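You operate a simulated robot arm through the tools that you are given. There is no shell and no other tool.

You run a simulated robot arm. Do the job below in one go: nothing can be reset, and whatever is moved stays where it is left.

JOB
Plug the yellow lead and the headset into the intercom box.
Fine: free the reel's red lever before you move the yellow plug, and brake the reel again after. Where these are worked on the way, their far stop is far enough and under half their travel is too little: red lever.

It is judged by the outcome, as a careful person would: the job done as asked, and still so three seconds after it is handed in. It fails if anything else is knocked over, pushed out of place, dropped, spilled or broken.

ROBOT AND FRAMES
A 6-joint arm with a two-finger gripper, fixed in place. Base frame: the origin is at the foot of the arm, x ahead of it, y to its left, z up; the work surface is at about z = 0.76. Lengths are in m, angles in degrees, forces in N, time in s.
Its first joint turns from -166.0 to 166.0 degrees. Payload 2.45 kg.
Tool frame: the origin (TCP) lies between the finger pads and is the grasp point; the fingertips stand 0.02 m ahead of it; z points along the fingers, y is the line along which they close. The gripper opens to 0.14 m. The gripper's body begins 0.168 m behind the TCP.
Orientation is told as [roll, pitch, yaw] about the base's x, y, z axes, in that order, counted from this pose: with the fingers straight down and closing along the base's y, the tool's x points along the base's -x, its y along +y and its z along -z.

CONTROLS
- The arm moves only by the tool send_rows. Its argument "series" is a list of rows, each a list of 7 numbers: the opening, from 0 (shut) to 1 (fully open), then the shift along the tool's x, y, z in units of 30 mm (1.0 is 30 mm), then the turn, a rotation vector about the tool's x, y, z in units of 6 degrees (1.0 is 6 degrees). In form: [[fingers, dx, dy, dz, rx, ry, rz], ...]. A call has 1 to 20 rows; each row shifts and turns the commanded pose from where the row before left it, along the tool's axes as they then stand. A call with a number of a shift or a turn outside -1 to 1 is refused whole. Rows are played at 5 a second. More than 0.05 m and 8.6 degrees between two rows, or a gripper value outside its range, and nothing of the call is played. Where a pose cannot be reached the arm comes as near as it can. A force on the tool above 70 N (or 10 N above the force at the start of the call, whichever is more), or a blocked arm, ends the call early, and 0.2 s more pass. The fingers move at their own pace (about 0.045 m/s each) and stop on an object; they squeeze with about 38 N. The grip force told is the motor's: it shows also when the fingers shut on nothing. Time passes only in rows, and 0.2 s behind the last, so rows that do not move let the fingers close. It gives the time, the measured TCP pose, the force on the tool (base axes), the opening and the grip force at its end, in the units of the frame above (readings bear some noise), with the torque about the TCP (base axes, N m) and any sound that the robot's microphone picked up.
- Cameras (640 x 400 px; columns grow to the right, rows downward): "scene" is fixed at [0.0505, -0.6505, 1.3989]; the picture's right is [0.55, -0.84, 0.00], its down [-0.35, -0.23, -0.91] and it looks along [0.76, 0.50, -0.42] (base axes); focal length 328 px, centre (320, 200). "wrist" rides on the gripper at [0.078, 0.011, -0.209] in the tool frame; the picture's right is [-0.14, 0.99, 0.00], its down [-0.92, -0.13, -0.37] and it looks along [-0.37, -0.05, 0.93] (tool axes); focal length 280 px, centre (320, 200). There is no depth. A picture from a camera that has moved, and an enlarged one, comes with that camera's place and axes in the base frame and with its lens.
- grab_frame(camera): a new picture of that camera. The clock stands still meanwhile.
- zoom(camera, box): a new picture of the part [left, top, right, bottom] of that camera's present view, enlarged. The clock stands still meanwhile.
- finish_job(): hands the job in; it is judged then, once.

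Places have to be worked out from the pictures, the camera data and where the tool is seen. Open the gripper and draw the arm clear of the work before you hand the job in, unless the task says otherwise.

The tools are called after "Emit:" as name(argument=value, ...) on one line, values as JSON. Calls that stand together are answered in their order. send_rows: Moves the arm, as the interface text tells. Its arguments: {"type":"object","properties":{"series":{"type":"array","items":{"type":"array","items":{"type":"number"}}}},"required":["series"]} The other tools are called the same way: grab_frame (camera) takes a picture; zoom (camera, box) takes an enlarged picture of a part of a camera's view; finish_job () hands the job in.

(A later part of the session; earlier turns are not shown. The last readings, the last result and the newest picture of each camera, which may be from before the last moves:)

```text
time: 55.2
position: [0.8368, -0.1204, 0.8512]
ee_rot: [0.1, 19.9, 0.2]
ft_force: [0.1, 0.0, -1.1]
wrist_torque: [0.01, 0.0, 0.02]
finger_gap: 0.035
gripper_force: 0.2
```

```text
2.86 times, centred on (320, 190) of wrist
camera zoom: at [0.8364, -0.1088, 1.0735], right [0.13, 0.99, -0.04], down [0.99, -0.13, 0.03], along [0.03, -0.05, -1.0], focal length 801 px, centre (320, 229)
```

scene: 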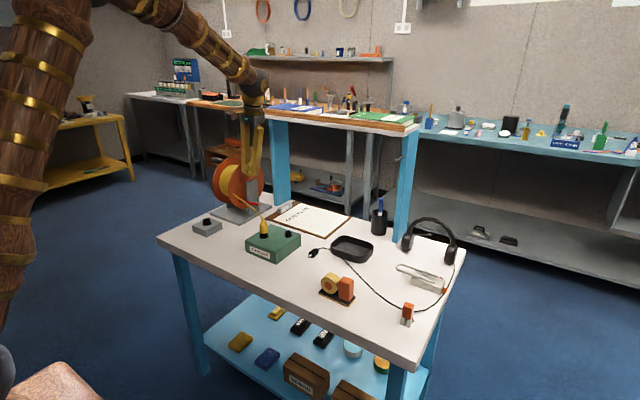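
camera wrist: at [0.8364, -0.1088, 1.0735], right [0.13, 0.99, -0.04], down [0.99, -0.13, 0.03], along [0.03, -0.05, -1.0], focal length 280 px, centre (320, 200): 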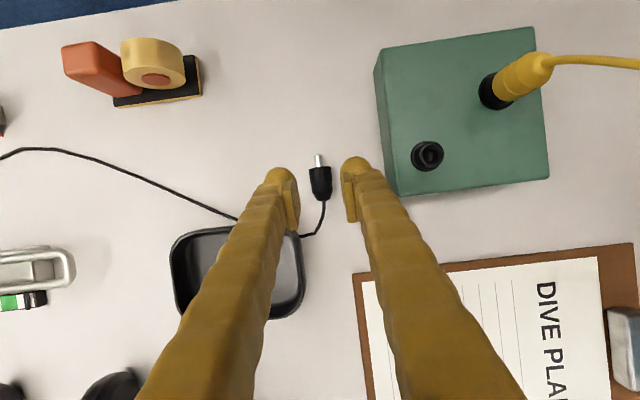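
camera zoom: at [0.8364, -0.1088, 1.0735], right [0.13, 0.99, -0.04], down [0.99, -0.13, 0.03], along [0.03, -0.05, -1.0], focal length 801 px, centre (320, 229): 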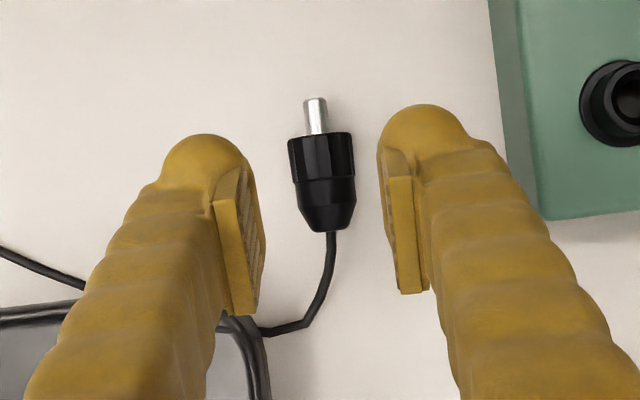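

Seen from straight above, the plug's straight part spans x ≈ 0.809–0.836 at y ≈ −0.120, tapering behind. I reduce the tilt to 15° so the pads cover the straight part fully, and go down to z ≈ 0.786.

Emit:
send_rows(series=[[0.25, 0, 0, 0, 0, -0.833, 0], [0.25, -0.14, 0, 0.6, 0, 0, 0], [0.25, -0.14, 0, 0.6, 0, 0, 0], [0.25, -0.14, 0, 0.6, 0, 0, 0], [0.25, -0.03, 0, 0.15, 0, 0, 0], [0.25, -0.03, 0, 0.1, 0, 0, 0], [0.25, 0, 0, 0, 0, 0, 0]])

Emit:
zoom(camera="wrist", box=[250, 120, 390, 260])

Emit:
zoom(camera="scene", box=[300, 225, 350, 270])

```text
time: 56.8
position: [0.8359, -0.1199, 0.7882]
ee_rot: [0.1, 14.9, 0.2]
ft_force: [-0.4, -0.1, -0.5]
wrist_torque: [-0.02, 0.01, 0.02]
finger_gap: 0.0347
gripper_force: 0.2
```

```text
2.86 times, centred on (320, 190) of wrist
camera zoom: at [0.815, -0.1092, 1.0101], right [0.13, 0.99, -0.03], down [0.98, -0.13, 0.12], along [0.11, -0.05, -0.99], focal length 801 px, centre (320, 229)
```

zoom: 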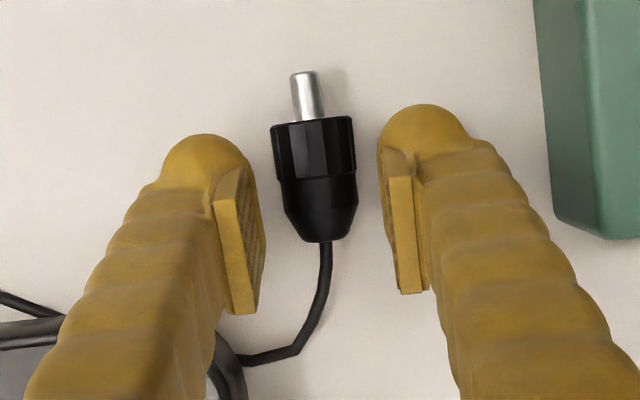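

```text
8.89 times, centred on (325, 248) of scene
camera zoom: at [0.0505, -0.6505, 1.3989], right [0.55, -0.84, 0.0], down [-0.35, -0.23, -0.91], along [0.76, 0.5, -0.42], focal length 2911 px, centre (276, -222)
```

zoom: 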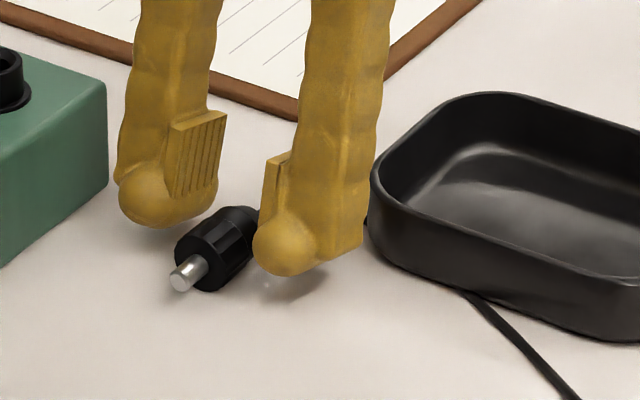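

The plug lies centred between the pads. I shift 3 mm to the rear so that the fingertips stay behind the plug's front face, then close.

Emit:
send_rows(series=[[0.25, -0.1, 0, 0.01, 0, 0, 0], [0, 0, 0, 0, 0, 0, 0], [0, 0, 0, 0, 0, 0, 0], [0, 0, 0, 0, 0, 0, 0], [0, 0, 0, 0, 0, 0, 0]])

Emit:
zoom(camera="wrist", box=[250, 120, 390, 260])

Emit:
zoom(camera="scene", box=[300, 225, 350, 270])

```text
time: 58.0
position: [0.8389, -0.121, 0.7866]
ee_rot: [0.0, 15.0, 0.2]
ft_force: [-0.2, 0.1, 0.1]
wrist_torque: [-0.01, -0.03, -0.01]
finger_gap: 0.0214
gripper_force: 38.2
```

```text
2.86 times, centred on (320, 190) of wrist
camera zoom: at [0.818, -0.1095, 1.0095], right [0.13, 0.99, -0.03], down [0.98, -0.13, 0.12], along [0.11, -0.05, -0.99], focal length 801 px, centre (320, 229)
```

zoom: 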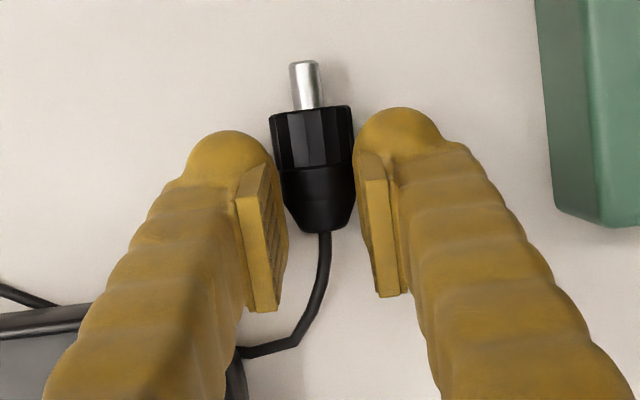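

```text
8.89 times, centred on (325, 248) of scene
camera zoom: at [0.0505, -0.6505, 1.3989], right [0.55, -0.84, 0.0], down [-0.35, -0.23, -0.91], along [0.76, 0.5, -0.42], focal length 2911 px, centre (276, -222)
```

zoom: 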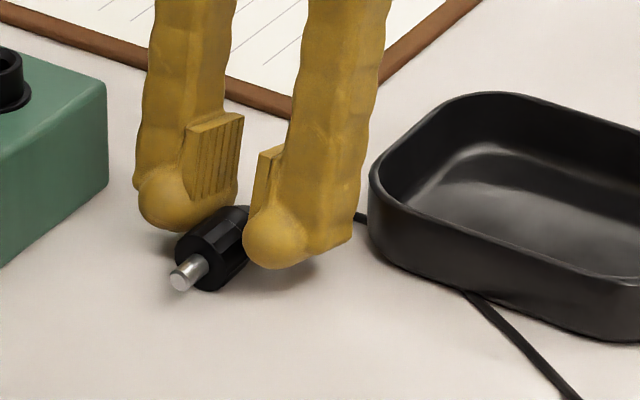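

The plug is held (gap 21 mm). I lift it slowly by about 25 mm and watch the force, the cord and the tray.

Emit:
send_rows(series=[[0, 0.06, 0, -0.2, 0, 0, 0], [0, 0.06, 0, -0.25, 0, 0, 0], [0, 0.06, 0, -0.3, 0, 0, 0], [0, 0, 0, 0, 0, 0, 0]])

Emit:
zoom(camera="scene", box=[290, 200, 480, 330])

Emit:
zoom(camera="wrist", box=[200, 100, 400, 280])

```text
time: 59.0
position: [0.8389, -0.1213, 0.8112]
ee_rot: [0.1, 14.8, 0.3]
ft_force: [0.3, 0.0, -0.1]
wrist_torque: [0.03, 0.0, -0.01]
finger_gap: 0.0211
gripper_force: 37.7
```

```text
3.08 times, centred on (385, 265) of scene
camera zoom: at [0.0505, -0.6505, 1.3989], right [0.55, -0.84, 0.0], down [-0.35, -0.23, -0.91], along [0.76, 0.5, -0.42], focal length 1008 px, centre (120, 0)
```

zoom: 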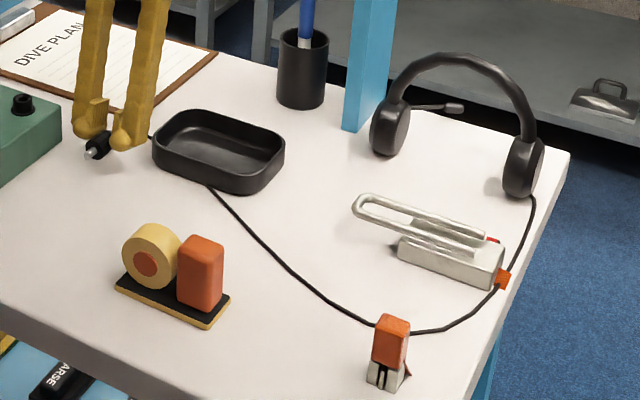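

```text
2.22 times, centred on (300, 190) of wrist
camera zoom: at [0.8184, -0.11, 1.0325], right [0.13, 0.99, -0.03], down [0.98, -0.13, 0.12], along [0.11, -0.05, -0.99], focal length 623 px, centre (364, 222)
```

zoom: 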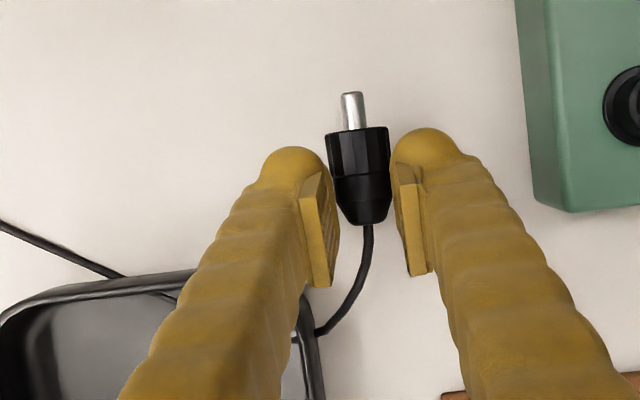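

The cord follows with no pull and the tray has not moved. I carry the plug up and over toward the small socket.

Emit:
send_rows(series=[[0, 0.4, 0.3, -0.72, 0, 0, 0], [0, 0.4, 0.6, -0.72, 0, 0, 0], [0, 0.4, 0.8, -0.72, 0, 0, 0], [0, 0.4, 0.9, -0.72, 0, 0, 0], [0, 0.4, 0.87, -0.72, 0, 0, 0], [0, 0, 0, 0, 0, 0, 0]])

Emit:
zoom(camera="scene", box=[230, 150, 480, 330])

```text
time: 60.4
position: [0.8087, -0.016, 0.931]
ee_rot: [0.1, 15.0, 0.3]
ft_force: [0.0, 0.8, -0.1]
wrist_torque: [-0.01, 0.01, 0.0]
finger_gap: 0.0211
gripper_force: 38.3
```

```text
2.22 times, centred on (355, 240) of scene
camera zoom: at [0.0505, -0.6505, 1.3989], right [0.55, -0.84, 0.0], down [-0.35, -0.23, -0.91], along [0.76, 0.5, -0.42], focal length 728 px, centre (242, 111)
```

zoom: 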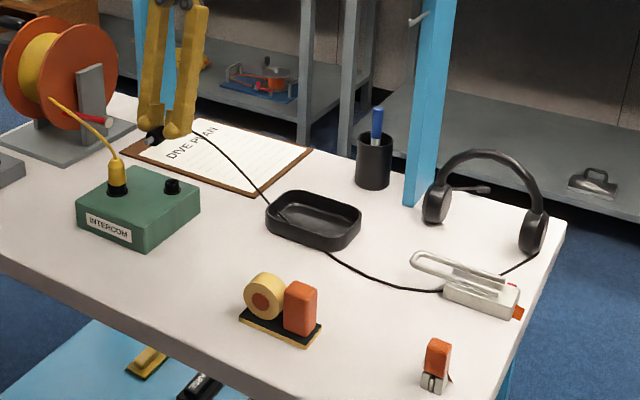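

The cord passes freely (it doesn't snag on the tray or the bail device), and the headset stays put. Now I turn the tool by −90° in pitch to stand the plug tip-down, first half.

Emit:
send_rows(series=[[0, 0, 0, -0.3, 0, -1, 0], [0, 0, 0, 0, 0, -1, 0], [0, 0, 0, 0, 0, -1, 0], [0, 0, 0, 0, 0, -1, 0], [0, 0, 0, 0, 0, -1, 0], [0, 0, 0, 0, 0, -1, 0], [0, 0, 0, 0, 0, -1, 0], [0, 0, 0, 0, 0, -1, 0], [0, 0, 0, 0, 0, -1, 0], [0, 0, 0, 0, 0, -1, 0], [0, 0, 0, 0, 0, -1, 0], [0, 0, 0, 0, 0, -1, 0], [0, 0, 0, 0, 0, -1, 0], [0, 0, 0, 0, 0, -1, 0], [0, 0, 0, 0, 0, -1, 0], [0, 0, 0, 0, 0, 0, 0], [0, 0, 0, 0, 0, 0, 0]])

Emit:
zoom(camera="scene", box=[180, 120, 380, 280])

Emit:
grab_frame(camera="wrist")

```text
time: 64.0
position: [0.8119, -0.0182, 0.9391]
ee_rot: [0.4, -75.0, -0.3]
ft_force: [-0.8, 0.2, -0.1]
wrist_torque: [-0.04, 0.04, 0.02]
finger_gap: 0.0212
gripper_force: 37.8
out of reach, approached as far as the arm can: row 9
```

```text
2.50 times, centred on (280, 200) of scene
camera zoom: at [0.0505, -0.6505, 1.3989], right [0.55, -0.84, 0.0], down [-0.35, -0.23, -0.91], along [0.76, 0.5, -0.42], focal length 819 px, centre (420, 200)
```

zoom: 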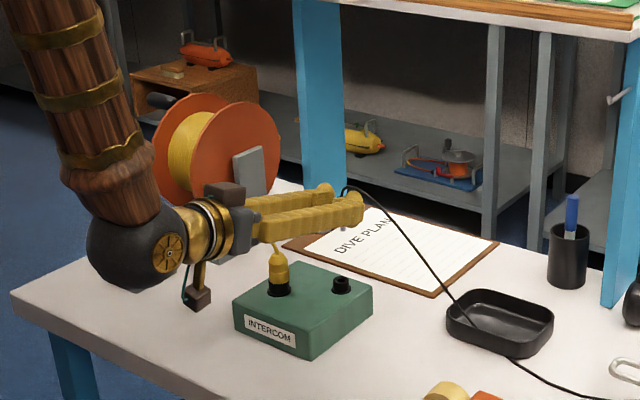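

```text
taken
camera wrist: at [0.5903, -0.0062, 0.9169], right [0.03, 0.99, 0.14], down [-0.12, -0.13, 0.98], along [0.99, -0.05, 0.11], focal length 280 px, centre (320, 200)
```

wrist: 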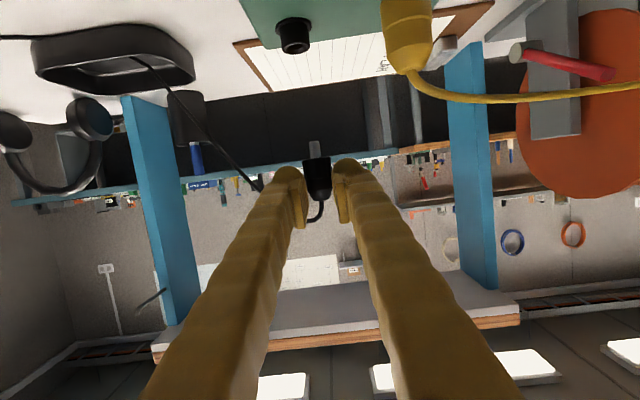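

The plug now stands tip-down in the fingers and everything else is clear. I enlarge both views to measure the plug's tip and the small socket.

Emit:
zoom(camera="wrist", box=[240, 0, 400, 220])

Emit:
zoom(camera="wrist", box=[285, 125, 355, 225])

Emit:
zoom(camera="scene", box=[245, 190, 325, 260])

```text
1.82 times, centred on (320, 110) of wrist
camera zoom: at [0.5903, -0.0062, 0.9169], right [0.03, 0.99, 0.14], down [-0.12, -0.13, 0.98], along [0.99, -0.05, 0.11], focal length 510 px, centre (320, 364)
```

zoom: 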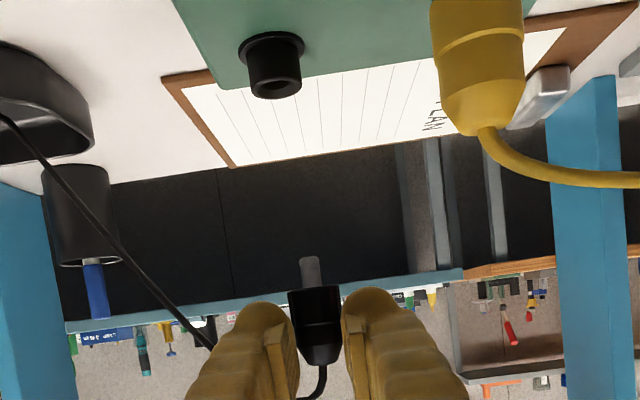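

```text
4.00 times, centred on (320, 175) of wrist
camera zoom: at [0.5903, -0.0062, 0.9169], right [0.03, 0.99, 0.14], down [-0.12, -0.13, 0.98], along [0.99, -0.05, 0.11], focal length 1122 px, centre (320, 300)
```

zoom: 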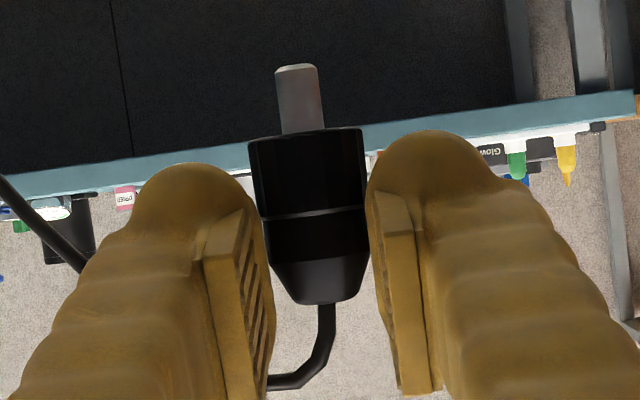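

```text
5.71 times, centred on (285, 225) of scene
camera zoom: at [0.0505, -0.6505, 1.3989], right [0.55, -0.84, 0.0], down [-0.35, -0.23, -0.91], along [0.76, 0.5, -0.42], focal length 1871 px, centre (520, 57)
```

zoom: 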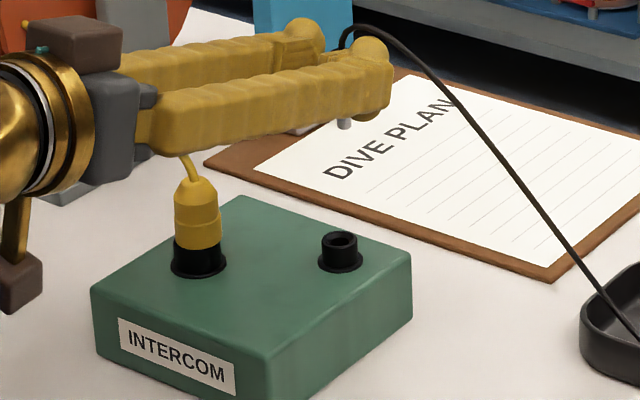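

The plug is upright within about 1–2°, its tip about 43 mm below and 15 mm ahead of the TCP. I move back 11 mm in x and down 61 mm to hover just above the small socket, then compare tip and hole in both views.

Emit:
send_rows(series=[[0, 0.3, 0, 0.043, 0, 0, -0.15], [0, 0.6, 0, 0.043, 0, 0, 0], [0, 0.6, 0, 0.043, 0, 0, 0], [0, 0.56, 0, 0.043, 0, 0, 0], [0, 0, 0, 0, 0, 0, 0], [0, 0, 0, 0, 0, 0, 0]])

Emit:
zoom(camera="wrist", box=[270, 80, 370, 220])

Emit:
zoom(camera="scene", box=[260, 200, 310, 250])

```text
time: 65.4
position: [0.8006, -0.0168, 0.8767]
ee_rot: [-3.0, -75.0, 3.1]
ft_force: [0.2, 0.5, 0.3]
wrist_torque: [0.0, 0.01, 0.0]
finger_gap: 0.021
gripper_force: 38.1
```

```text
2.86 times, centred on (320, 150) of wrist
camera zoom: at [0.5797, -0.0076, 0.8552], right [0.03, 0.99, 0.12], down [-0.12, -0.12, 0.99], along [0.99, -0.04, 0.11], focal length 801 px, centre (320, 343)
```

zoom: 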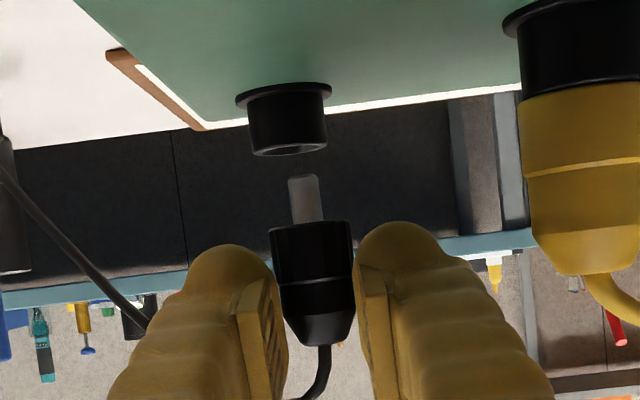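

```text
8.00 times, centred on (285, 225) of scene
camera zoom: at [0.0505, -0.6505, 1.3989], right [0.55, -0.84, 0.0], down [-0.35, -0.23, -0.91], along [0.76, 0.5, -0.42], focal length 2620 px, centre (600, 0)
```

zoom: 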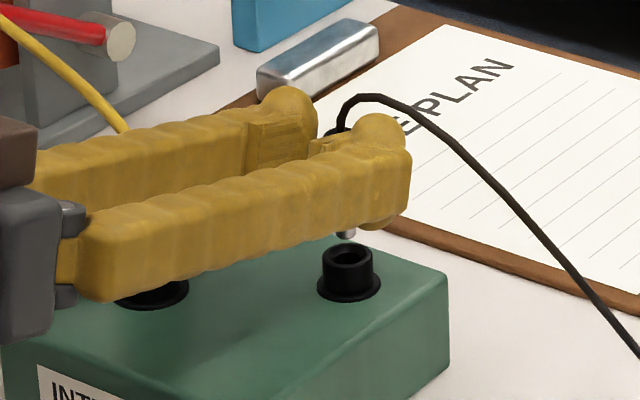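

In the wrist view the socket axis is about 3.4 mm to the −y side of the pin, and the tip hovers about 9 mm above the rim. I correct in y, nudge x by −0.7 mm, descend 6 mm and compare again.

Emit:
send_rows(series=[[0, 0, -0.115, -0.023, 0, 0, 0], [0, 0.1, 0, 0.026, 0, 0, 0], [0, 0.093, 0, 0.026, 0, 0, 0], [0, 0, 0, 0, 0, 0, 0], [0, 0, 0, 0, 0, 0, 0]])

Emit:
zoom(camera="wrist", box=[280, 90, 350, 190])

Emit:
zoom(camera="scene", box=[270, 210, 300, 240])

```text
time: 66.6
position: [0.8008, -0.0211, 0.8728]
ee_rot: [-2.8, -75.0, 3.1]
ft_force: [0.1, 0.7, -0.5]
wrist_torque: [-0.03, -0.02, 0.03]
finger_gap: 0.021
gripper_force: 37.9
```

```text
4.00 times, centred on (315, 140) of wrist
camera zoom: at [0.5797, -0.0114, 0.8507], right [0.03, 0.99, 0.12], down [-0.12, -0.12, 0.99], along [0.99, -0.04, 0.11], focal length 1122 px, centre (340, 440)
```

zoom: 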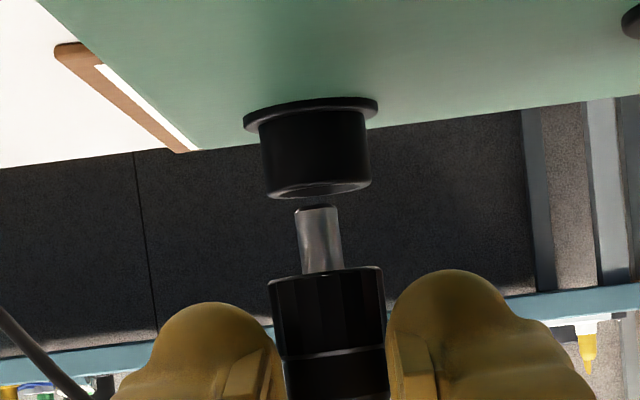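

```text
13.33 times, centred on (285, 225) of scene
camera zoom: at [0.0505, -0.6505, 1.3989], right [0.55, -0.84, 0.0], down [-0.35, -0.23, -0.91], along [0.76, 0.5, -0.42], focal length 4366 px, centre (787, -133)
```

zoom: 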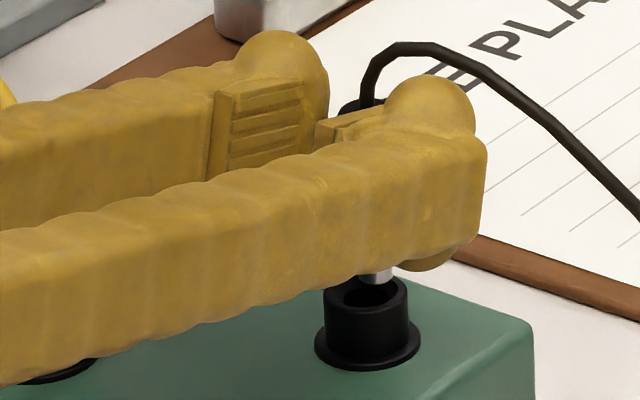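

The pin now looks nearly under the tube's centre. I enlarge further to judge tilt and centring before inserting.

Emit:
zoom(camera="wrist", box=[298, 110, 333, 160])

Emit:
zoom(camera="wrist", box=[300, 140, 345, 200])

Emit:
zoom(camera="scene", box=[280, 222, 300, 238])

```text
8.00 times, centred on (316, 135) of wrist
camera zoom: at [0.5797, -0.0114, 0.8507], right [0.03, 0.99, 0.12], down [-0.12, -0.12, 0.99], along [0.99, -0.04, 0.11], focal length 2243 px, centre (356, 720)
```

zoom: 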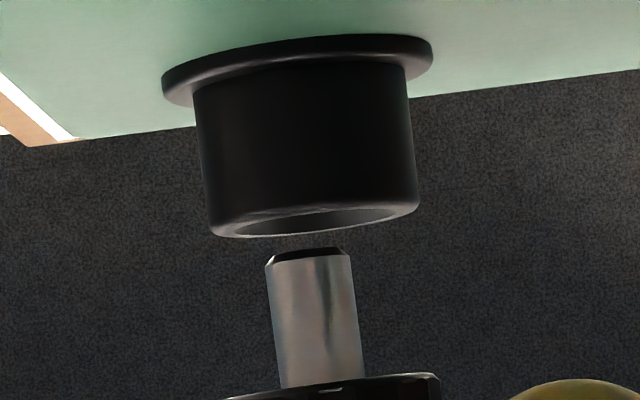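

```text
6.67 times, centred on (322, 170) of wrist
camera zoom: at [0.5797, -0.0114, 0.8507], right [0.03, 0.99, 0.12], down [-0.12, -0.12, 0.99], along [0.99, -0.04, 0.11], focal length 1869 px, centre (303, 400)
```

zoom: 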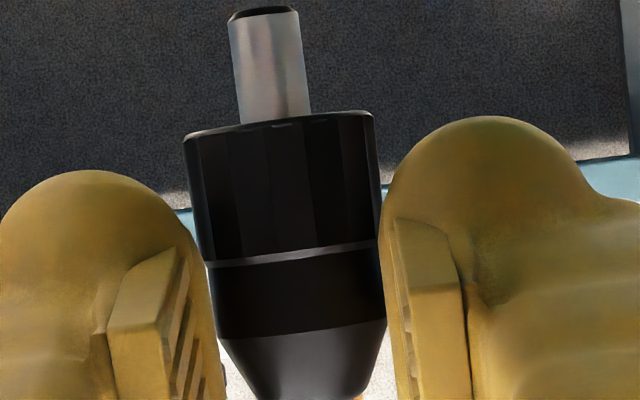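

```text
16.00 times, centred on (290, 230) of scene
camera zoom: at [0.0505, -0.6505, 1.3989], right [0.55, -0.84, 0.0], down [-0.35, -0.23, -0.91], along [0.76, 0.5, -0.42], focal length 5240 px, centre (800, -280)
```

zoom: 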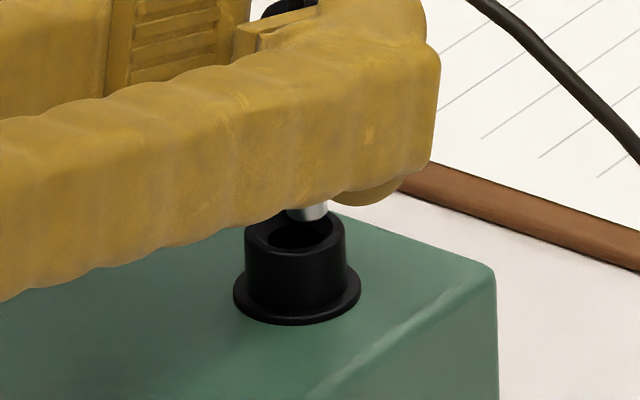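

The pin is parallel to the tube. Relative to the hole it is about 1.2 mm too far to −y (wrist view) and about 2.5–3 mm too far in +x (fixed view). I correct both and look again.

Emit:
send_rows(series=[[0, 0.022, 0.04, -0.08, 0, 0, 0], [0, 0, 0, 0, 0, 0, 0], [0, 0, 0, 0, 0, 0, 0]])

Emit:
zoom(camera="wrist", box=[298, 110, 333, 160])

Emit:
zoom(camera="scene", box=[282, 225, 294, 235])

```text
time: 67.4
position: [0.801, -0.0208, 0.8724]
ee_rot: [-2.9, -75.0, 3.1]
ft_force: [-0.1, -0.3, 0.3]
wrist_torque: [0.01, -0.03, 0.03]
finger_gap: 0.0211
gripper_force: 38.3
out of reach, approached as far as the arm can: row 1
```

```text
8.00 times, centred on (316, 135) of wrist
camera zoom: at [0.5799, -0.0103, 0.8505], right [0.03, 0.99, 0.12], down [-0.12, -0.12, 0.99], along [0.99, -0.04, 0.11], focal length 2243 px, centre (356, 720)
```

zoom: 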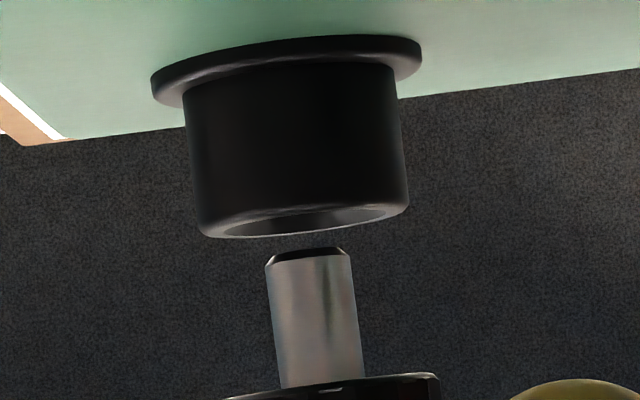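

```text
16.00 times, centred on (288, 230) of scene
camera zoom: at [0.0505, -0.6505, 1.3989], right [0.55, -0.84, 0.0], down [-0.35, -0.23, -0.91], along [0.76, 0.5, -0.42], focal length 5240 px, centre (832, -280)
```

zoom: 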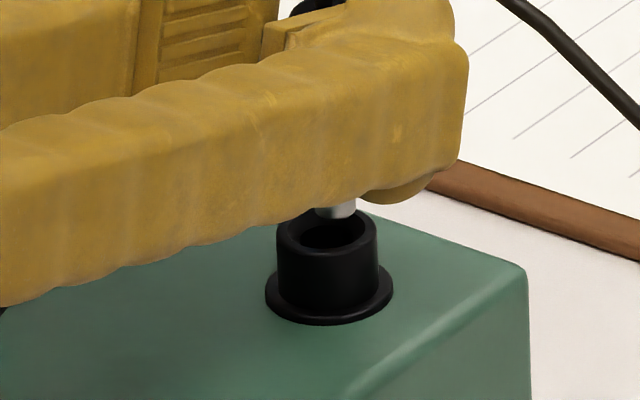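

The pin is now centred in y, but x did not change: the arm cannot fold further back with the hand in this direction. Since the plug is round, I will swing the hand 20° about the vertical toward −y, which gives the arm room; first I raise 12 mm, then turn.

Emit:
send_rows(series=[[0, -0.386, 0, -0.1, 0, 0, 0], [0, 0, -0.05, 0, -0.805, 0, -0.216], [0, 0, -0.05, 0, -0.805, 0, -0.216], [0, 0, -0.05, 0, -0.805, 0, -0.216], [0, 0, -0.05, 0, -0.805, 0, -0.216], [0, 0, 0, 0, 0, 0, 0], [0, 0, 0, 0, 0, 0, 0]])

Emit:
grab_frame(camera="wrist")

Emit:
zoom(camera="scene", box=[230, 180, 330, 260])

Emit:
zoom(camera="scene", box=[282, 218, 298, 232])

```text
time: 69.0
position: [0.8024, -0.0252, 0.8846]
ee_rot: [-2.8, -74.8, 23.0]
ft_force: [0.2, 0.8, -0.2]
wrist_torque: [-0.04, -0.01, 0.04]
finger_gap: 0.021
gripper_force: 38.5
```

```text
taken
camera wrist: at [0.5906, -0.0927, 0.8633], right [-0.31, 0.94, 0.12], down [-0.07, -0.15, 0.99], along [0.95, 0.3, 0.11], focal length 280 px, centre (320, 200)
```

wrist: 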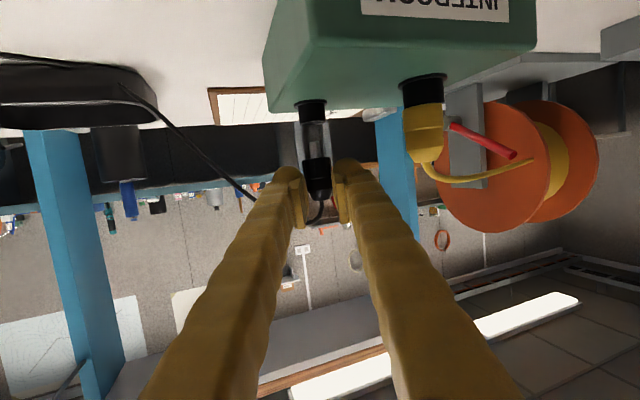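

```text
5.00 times, centred on (280, 220) of scene
camera zoom: at [0.0505, -0.6505, 1.3989], right [0.55, -0.84, 0.0], down [-0.35, -0.23, -0.91], along [0.76, 0.5, -0.42], focal length 1637 px, centre (520, 100)
```

zoom: 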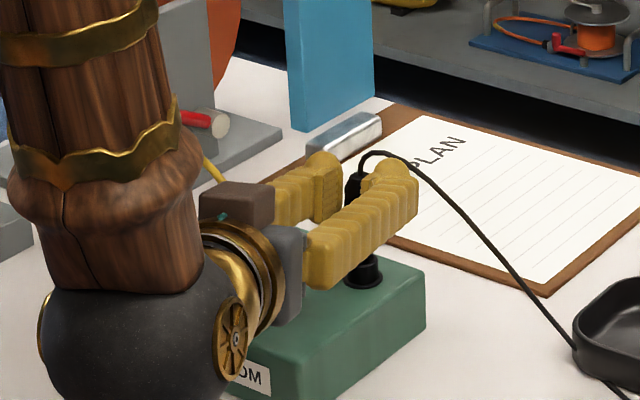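

```text
16.00 times, centred on (290, 225) of scene
camera zoom: at [0.0505, -0.6505, 1.3989], right [0.55, -0.84, 0.0], down [-0.35, -0.23, -0.91], along [0.76, 0.5, -0.42], focal length 5240 px, centre (800, -200)
```

zoom: 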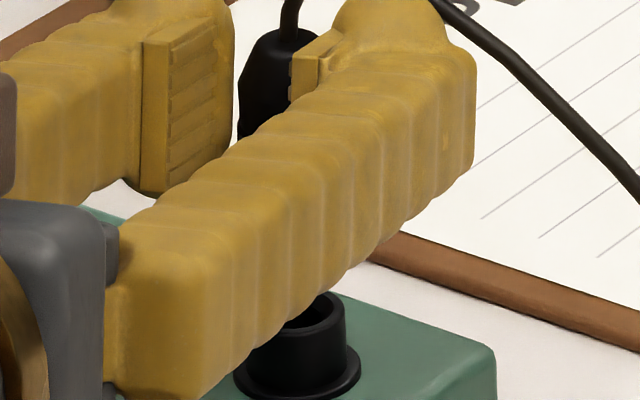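

The hand is turned; the fixed camera's view of the pin is now hidden by a finger, but the wrist camera sees pin and socket from a new direction. I enlarge that to get the second bearing on the hole.

Emit:
zoom(camera="wrist", box=[290, 85, 350, 205])

Emit:
zoom(camera="wrist", box=[295, 95, 335, 155])

```text
3.33 times, centred on (320, 145) of wrist
camera zoom: at [0.5906, -0.0927, 0.8633], right [-0.31, 0.94, 0.12], down [-0.07, -0.15, 0.99], along [0.95, 0.3, 0.11], focal length 935 px, centre (320, 383)
```

zoom: 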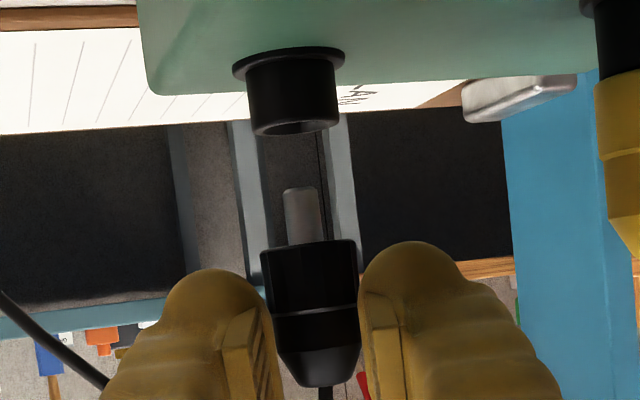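

```text
6.67 times, centred on (315, 125) of wrist
camera zoom: at [0.5906, -0.0927, 0.8633], right [-0.31, 0.94, 0.12], down [-0.07, -0.15, 0.99], along [0.95, 0.3, 0.11], focal length 1869 px, centre (353, 700)
```

zoom: 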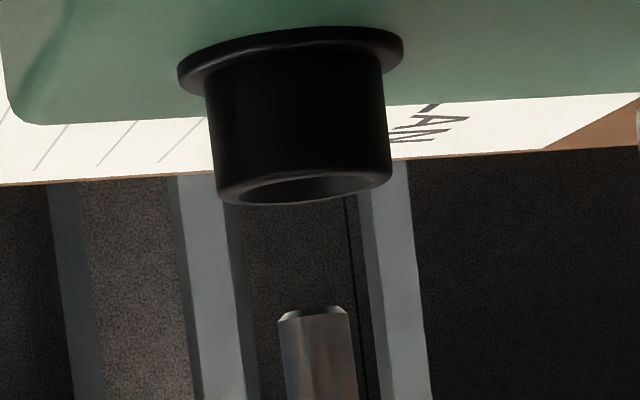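

Combining the bearings: the hole lies about 3.7 mm back along the hand's direction and 0.9 mm to its +y side. I apply that shift and descend 11 mm, then check.

Emit:
send_rows(series=[[0, 0.032, 0.03, -0.12, 0, 0, 0], [0, 0.12, 0, 0.032, 0, 0, 0], [0, 0.12, 0, 0.032, 0, 0, 0], [0, 0.12, 0, 0.032, 0, 0, 0], [0, 0, 0, 0, 0, 0, 0], [0, 0, 0, 0, 0, 0, 0]])

Emit:
zoom(camera="wrist", box=[295, 105, 335, 165])

Emit:
zoom(camera="scene", box=[278, 218, 302, 240])

```text
time: 70.4
position: [0.7974, -0.027, 0.873]
ee_rot: [-2.8, -74.8, 23.0]
ft_force: [-1.2, -0.3, -0.7]
wrist_torque: [0.01, 0.0, 0.0]
finger_gap: 0.0213
gripper_force: 38.0
```

```text
6.67 times, centred on (315, 135) of wrist
camera zoom: at [0.5863, -0.0927, 0.8521], right [-0.31, 0.94, 0.12], down [-0.07, -0.15, 0.99], along [0.95, 0.3, 0.11], focal length 1869 px, centre (353, 633)
```

zoom: 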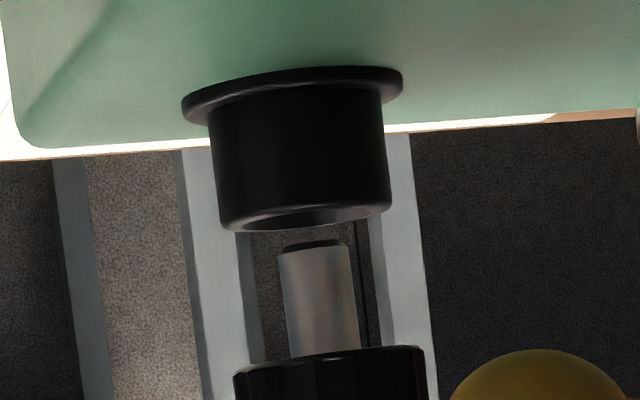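

```text
16.00 times, centred on (290, 229) of scene
camera zoom: at [0.0505, -0.6505, 1.3989], right [0.55, -0.84, 0.0], down [-0.35, -0.23, -0.91], along [0.76, 0.5, -0.42], focal length 5240 px, centre (800, -264)
```

zoom: 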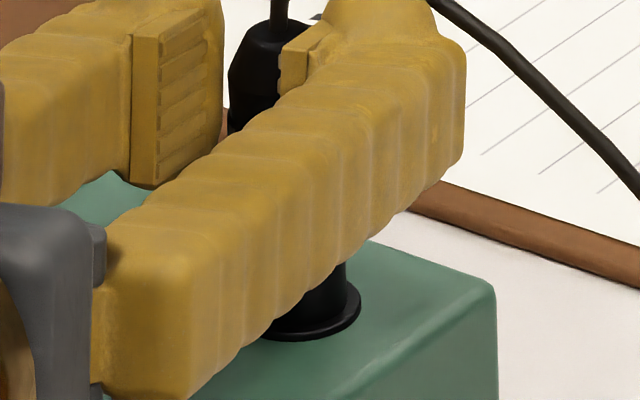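

Reachable now, and the pin is within half a millimetre sideways, about 4 mm above the rim. I descend in 1 mm rows watching for contact.

Emit:
send_rows(series=[[0, 0.032, -0.015, 0.009, 0, 0, 0], [0, 0.032, 0, 0.009, 0, 0, 0], [0, 0.032, 0, 0.009, 0, 0, 0], [0, 0.032, 0, 0.009, 0, 0, 0], [0, 0.032, 0, 0.009, 0, 0, 0], [0, 0, 0, 0, 0, 0, 0]])

Emit:
zoom(camera="wrist", box=[295, 105, 335, 165])

```text
time: 71.8
position: [0.7992, -0.0268, 0.8679]
ee_rot: [-2.7, -74.9, 23.0]
ft_force: [-0.2, 1.3, -0.6]
wrist_torque: [0.0, 0.0, 0.04]
finger_gap: 0.0214
gripper_force: 37.8
```

```text
6.67 times, centred on (315, 135) of wrist
camera zoom: at [0.5875, -0.0941, 0.8472], right [-0.31, 0.94, 0.12], down [-0.07, -0.15, 0.99], along [0.95, 0.3, 0.11], focal length 1869 px, centre (353, 633)
```

zoom: 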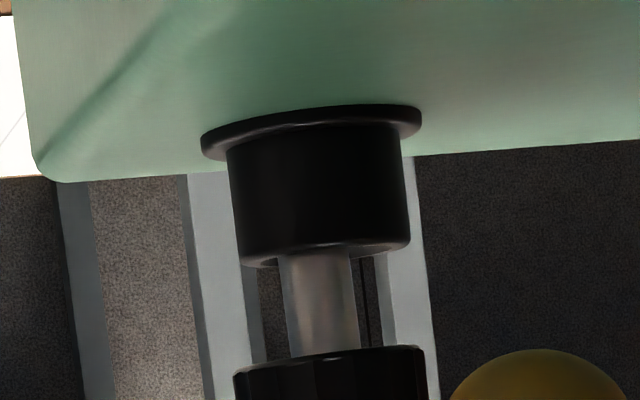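

Forces are still nil and the tip is at the rim; the image shows the pin now about 1.3 mm to the −y side of the hole's centre. I correct that (and 0.8 mm back) before going deeper.

Emit:
send_rows(series=[[0, 0.007, 0.043, -0.026, 0, 0, 0], [0, 0, 0, 0, 0, 0, 0], [0, 0, 0, 0, 0, 0, 0]])

Emit:
zoom(camera="wrist", box=[295, 105, 335, 165])

Emit:
zoom(camera="scene", box=[278, 218, 302, 240])

```text
time: 72.6
position: [0.7974, -0.0275, 0.8673]
ee_rot: [-2.9, -74.8, 23.1]
ft_force: [0.0, 0.6, 0.1]
wrist_torque: [-0.02, 0.04, 0.02]
finger_gap: 0.0211
gripper_force: 38.4
```

```text
6.67 times, centred on (315, 135) of wrist
camera zoom: at [0.5865, -0.0934, 0.8471], right [-0.31, 0.94, 0.12], down [-0.07, -0.15, 0.99], along [0.95, 0.3, 0.11], focal length 1869 px, centre (353, 633)
```

zoom: 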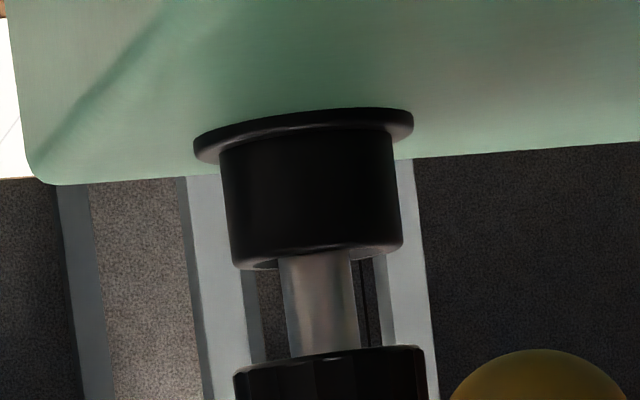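

```text
16.00 times, centred on (290, 229) of scene
camera zoom: at [0.0505, -0.6505, 1.3989], right [0.55, -0.84, 0.0], down [-0.35, -0.23, -0.91], along [0.76, 0.5, -0.42], focal length 5240 px, centre (800, -264)
```

zoom: 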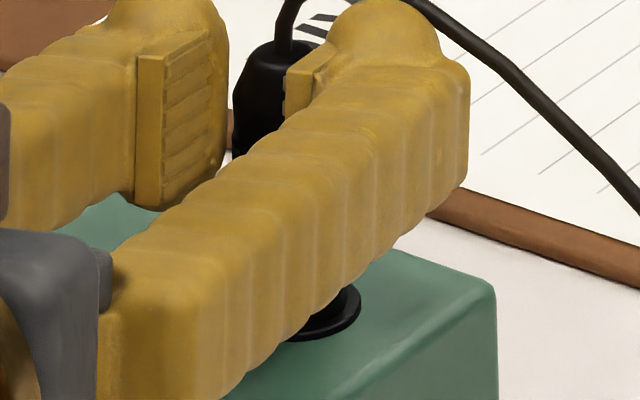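

The pin now sits laterally centred and its tip disappears behind the near rim while covering the far rim, so it is entering the hole. I go on down 1 mm per row.

Emit:
send_rows(series=[[0, 0.032, 0, 0.009, 0, 0, 0], [0, 0.032, 0, 0.009, 0, 0, 0], [0, 0.032, 0, 0.009, 0, 0, 0], [0, 0, 0, 0, 0, 0, 0]])

Emit:
zoom(camera="wrist", box=[295, 105, 335, 165])

```text
time: 73.6
position: [0.7969, -0.0264, 0.8651]
ee_rot: [-2.8, -74.7, 23.1]
ft_force: [2.0, 0.4, 0.7]
wrist_torque: [0.01, -0.09, 0.0]
finger_gap: 0.0215
gripper_force: 38.3
```

```text
6.67 times, centred on (315, 135) of wrist
camera zoom: at [0.5862, -0.0928, 0.8435], right [-0.31, 0.94, 0.12], down [-0.07, -0.15, 0.99], along [0.95, 0.3, 0.11], focal length 1869 px, centre (353, 633)
```

zoom: 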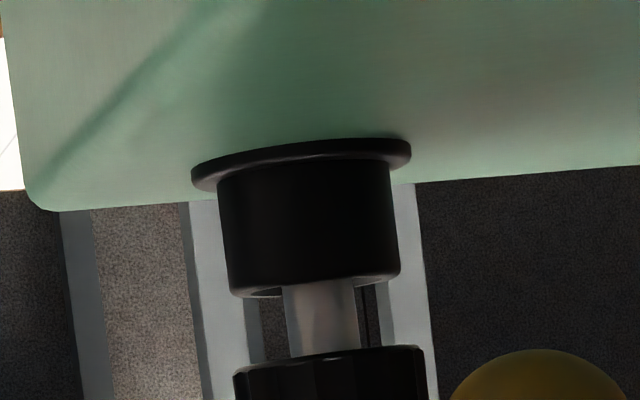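

The pin is about 4 mm inside with only 2 N side force toward +x. I continue lowering, easing slightly forward.

Emit:
send_rows(series=[[0, 0.03, -0.005, 0.025, 0, 0, 0], [0, 0.032, 0, 0.009, 0, 0, 0], [0, 0.032, 0, 0.009, 0, 0, 0], [0, 0, 0, 0, 0, 0, 0]])

Emit:
zoom(camera="wrist", box=[295, 105, 335, 165])

```text
time: 74.6
position: [0.7985, -0.0262, 0.8611]
ee_rot: [-2.8, -74.8, 23.1]
ft_force: [-0.2, -0.9, -0.5]
wrist_torque: [-0.03, -0.02, 0.01]
finger_gap: 0.0213
gripper_force: 38.6
```

```text
6.67 times, centred on (315, 135) of wrist
camera zoom: at [0.5866, -0.0924, 0.8403], right [-0.31, 0.94, 0.12], down [-0.07, -0.15, 0.99], along [0.95, 0.3, 0.11], focal length 1869 px, centre (353, 633)
```

zoom: 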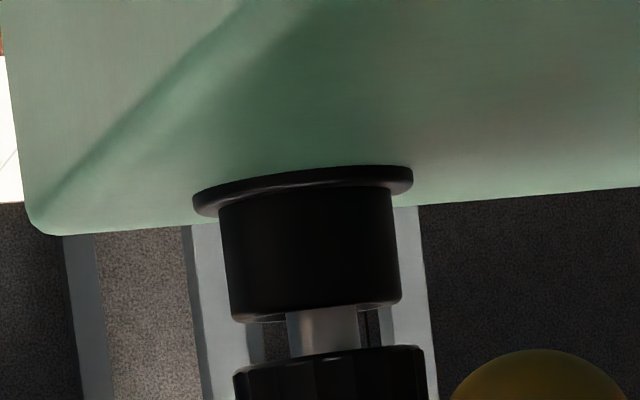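

No force at all, and about 5 mm of pin is left to go. I continue down until it seats.

Emit:
send_rows(series=[[0, 0.032, 0, 0.009, 0, 0, 0], [0, 0.032, 0, 0.009, 0, 0, 0], [0, 0.032, 0, 0.009, 0, 0, 0], [0, 0, 0, 0, 0, 0, 0]])

Emit:
zoom(camera="wrist", box=[295, 105, 335, 165])

```text
time: 75.6
position: [0.7984, -0.0253, 0.8585]
ee_rot: [-2.8, -74.8, 23.2]
ft_force: [0.4, 0.4, 0.3]
wrist_torque: [0.01, -0.03, -0.01]
finger_gap: 0.0211
gripper_force: 38.0
```

```text
6.67 times, centred on (315, 135) of wrist
camera zoom: at [0.5867, -0.0933, 0.8371], right [-0.31, 0.94, 0.12], down [-0.07, -0.15, 0.99], along [0.95, 0.3, 0.11], focal length 1869 px, centre (353, 633)
```

zoom: 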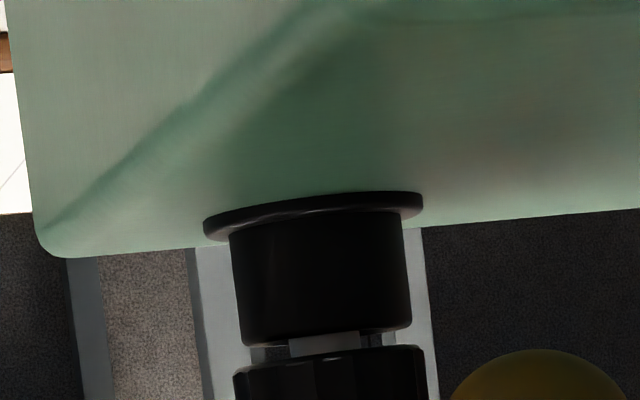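

Less than 2 mm of gap remains. I lower the last bit until the vertical force rises.

Emit:
send_rows(series=[[0, 0.032, 0, 0.009, 0, 0, 0], [0, 0.032, 0, 0.009, 0, 0, 0], [0, 0, 0, 0, 0, 0, 0]])

Emit:
zoom(camera="wrist", box=[295, 105, 335, 165])

```text
time: 76.4
position: [0.7985, -0.0259, 0.8576]
ee_rot: [-2.8, -74.8, 23.1]
ft_force: [0.3, 0.4, 0.0]
wrist_torque: [0.01, 0.0, -0.04]
finger_gap: 0.0213
gripper_force: 38.2
```

```text
6.67 times, centred on (315, 135) of wrist
camera zoom: at [0.5875, -0.0929, 0.8356], right [-0.31, 0.94, 0.12], down [-0.07, -0.15, 0.99], along [0.95, 0.3, 0.11], focal length 1869 px, centre (353, 633)
```

zoom: 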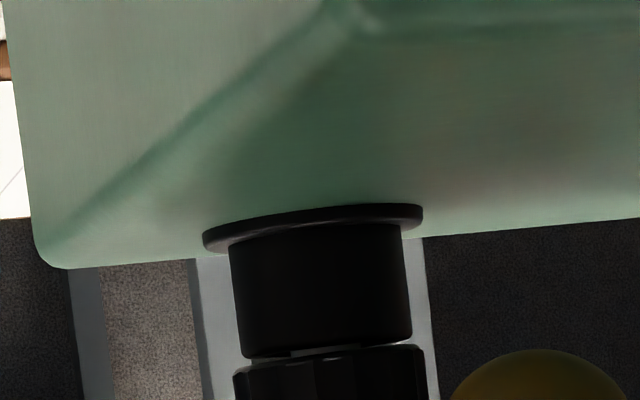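

Only a hair's gap is left and still no force. Two more 1 mm steps to seat it.

Emit:
send_rows(series=[[0, 0.032, 0, 0.009, 0, 0, 0], [0, 0.032, 0, 0.009, 0, 0, 0], [0, 0, 0, 0, 0, 0, 0]])

Emit:
zoom(camera="wrist", box=[285, 105, 345, 205])

Emit:
zoom(camera="scene", box=[260, 200, 310, 250])

```text
time: 77.2
position: [0.7982, -0.0263, 0.8562]
ee_rot: [-3.0, -74.9, 23.4]
ft_force: [-0.7, 0.7, 29.7]
wrist_torque: [0.3, -0.41, 0.0]
finger_gap: 0.021
gripper_force: 37.6
```

```text
4.00 times, centred on (315, 155) of wrist
camera zoom: at [0.5877, -0.0932, 0.8339], right [-0.31, 0.94, 0.12], down [-0.07, -0.15, 0.99], along [0.95, 0.3, 0.11], focal length 1122 px, centre (340, 380)
```

zoom: 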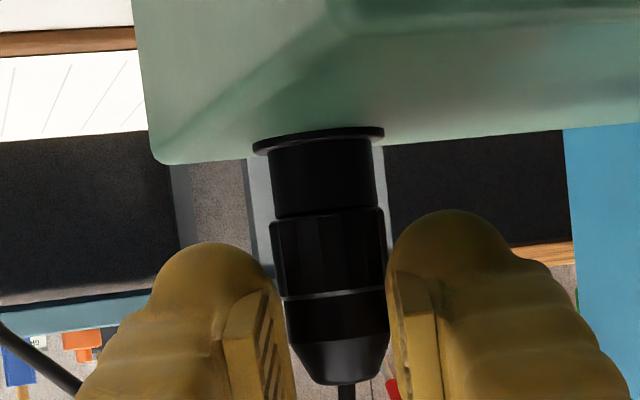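

```text
8.00 times, centred on (285, 225) of scene
camera zoom: at [0.0505, -0.6505, 1.3989], right [0.55, -0.84, 0.0], down [-0.35, -0.23, -0.91], along [0.76, 0.5, -0.42], focal length 2620 px, centre (600, 0)
```

zoom: 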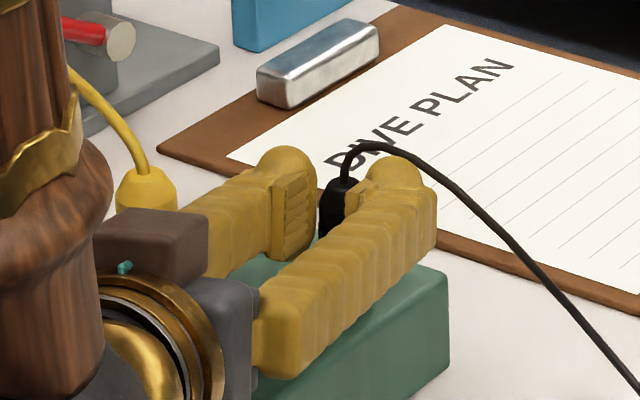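

The plug is seated: 30 N vertical, front face flush on the tube. I open the fingers, then draw the hand horizontally back off the plug.

Emit:
send_rows(series=[[0.36, -0.02, 0, 0, 0, 0, 0], [0.36, 0, 0, 0, 0, 0, 0], [0.36, 0, 0, 0, 0, 0, 0], [0.36, 0, 0, 0, 0, 0, 0]])

Emit:
zoom(camera="wrist", box=[250, 85, 390, 225])

Emit:
zoom(camera="scene", box=[240, 190, 330, 260])

```text
time: 78.2
position: [0.7981, -0.0267, 0.8552]
ee_rot: [-2.8, -74.8, 23.1]
ft_force: [0.1, 0.3, 0.1]
wrist_torque: [-0.02, -0.05, 0.02]
finger_gap: 0.0504
gripper_force: 0.1
```

```text
2.86 times, centred on (320, 155) of wrist
camera zoom: at [0.5871, -0.0929, 0.8334], right [-0.31, 0.94, 0.12], down [-0.07, -0.15, 0.99], along [0.95, 0.3, 0.11], focal length 801 px, centre (320, 329)
```

zoom: 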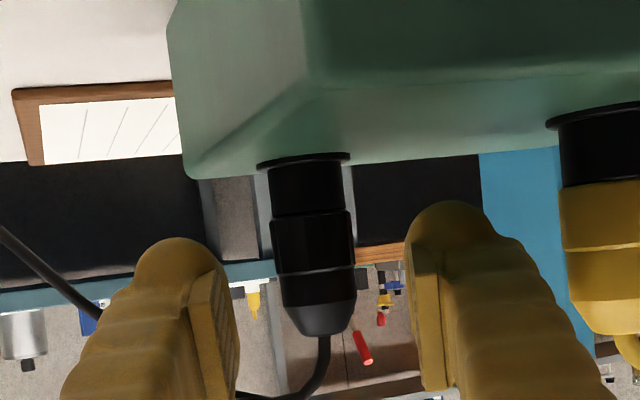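

```text
5.71 times, centred on (285, 225) of scene
camera zoom: at [0.0505, -0.6505, 1.3989], right [0.55, -0.84, 0.0], down [-0.35, -0.23, -0.91], along [0.76, 0.5, -0.42], focal length 1871 px, centre (520, 57)
```

zoom: 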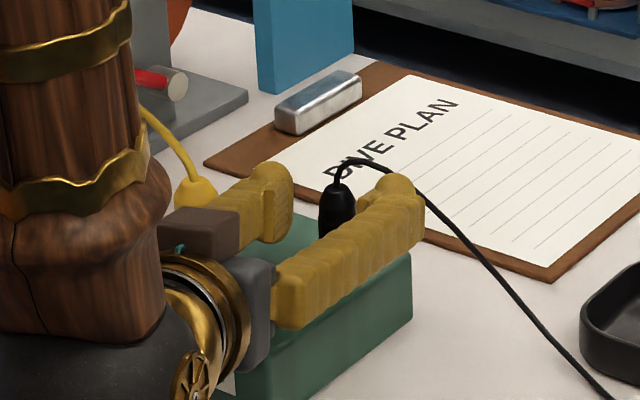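

Both plugs stand in their sockets and the fingers are free of the headset plug. I draw the hand back about 22 mm, then raise it.

Emit:
send_rows(series=[[0.36, 0.06, 0, -0.25, 0, 0, 0], [0.36, 0.06, 0, -0.25, 0, 0, 0], [0.36, 0.06, 0, -0.25, 0, 0, 0], [0.36, 0, 0, 0, 0, 0, 0]])

Emit:
grab_frame(camera="wrist")

Emit:
zoom(camera="scene", box=[240, 190, 330, 260])

```text
time: 79.2
position: [0.7784, -0.0341, 0.8551]
ee_rot: [-2.7, -74.8, 23.1]
ft_force: [-0.6, -0.8, 0.0]
wrist_torque: [-0.02, 0.02, 0.04]
finger_gap: 0.0501
gripper_force: 0.0
```

```text
taken
camera wrist: at [0.5657, -0.1011, 0.8345], right [-0.31, 0.94, 0.12], down [-0.07, -0.15, 0.99], along [0.95, 0.3, 0.11], focal length 280 px, centre (320, 200)
```

wrist: 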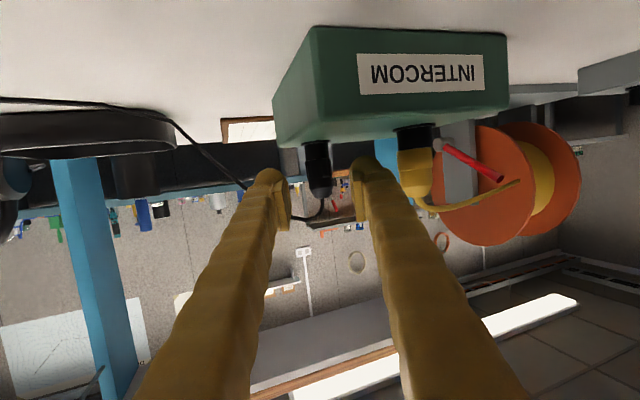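

```text
5.71 times, centred on (285, 225) of scene
camera zoom: at [0.0505, -0.6505, 1.3989], right [0.55, -0.84, 0.0], down [-0.35, -0.23, -0.91], along [0.76, 0.5, -0.42], focal length 1871 px, centre (520, 57)
```

zoom: 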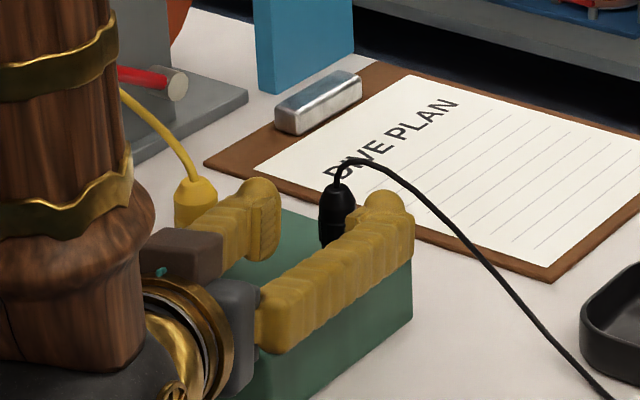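

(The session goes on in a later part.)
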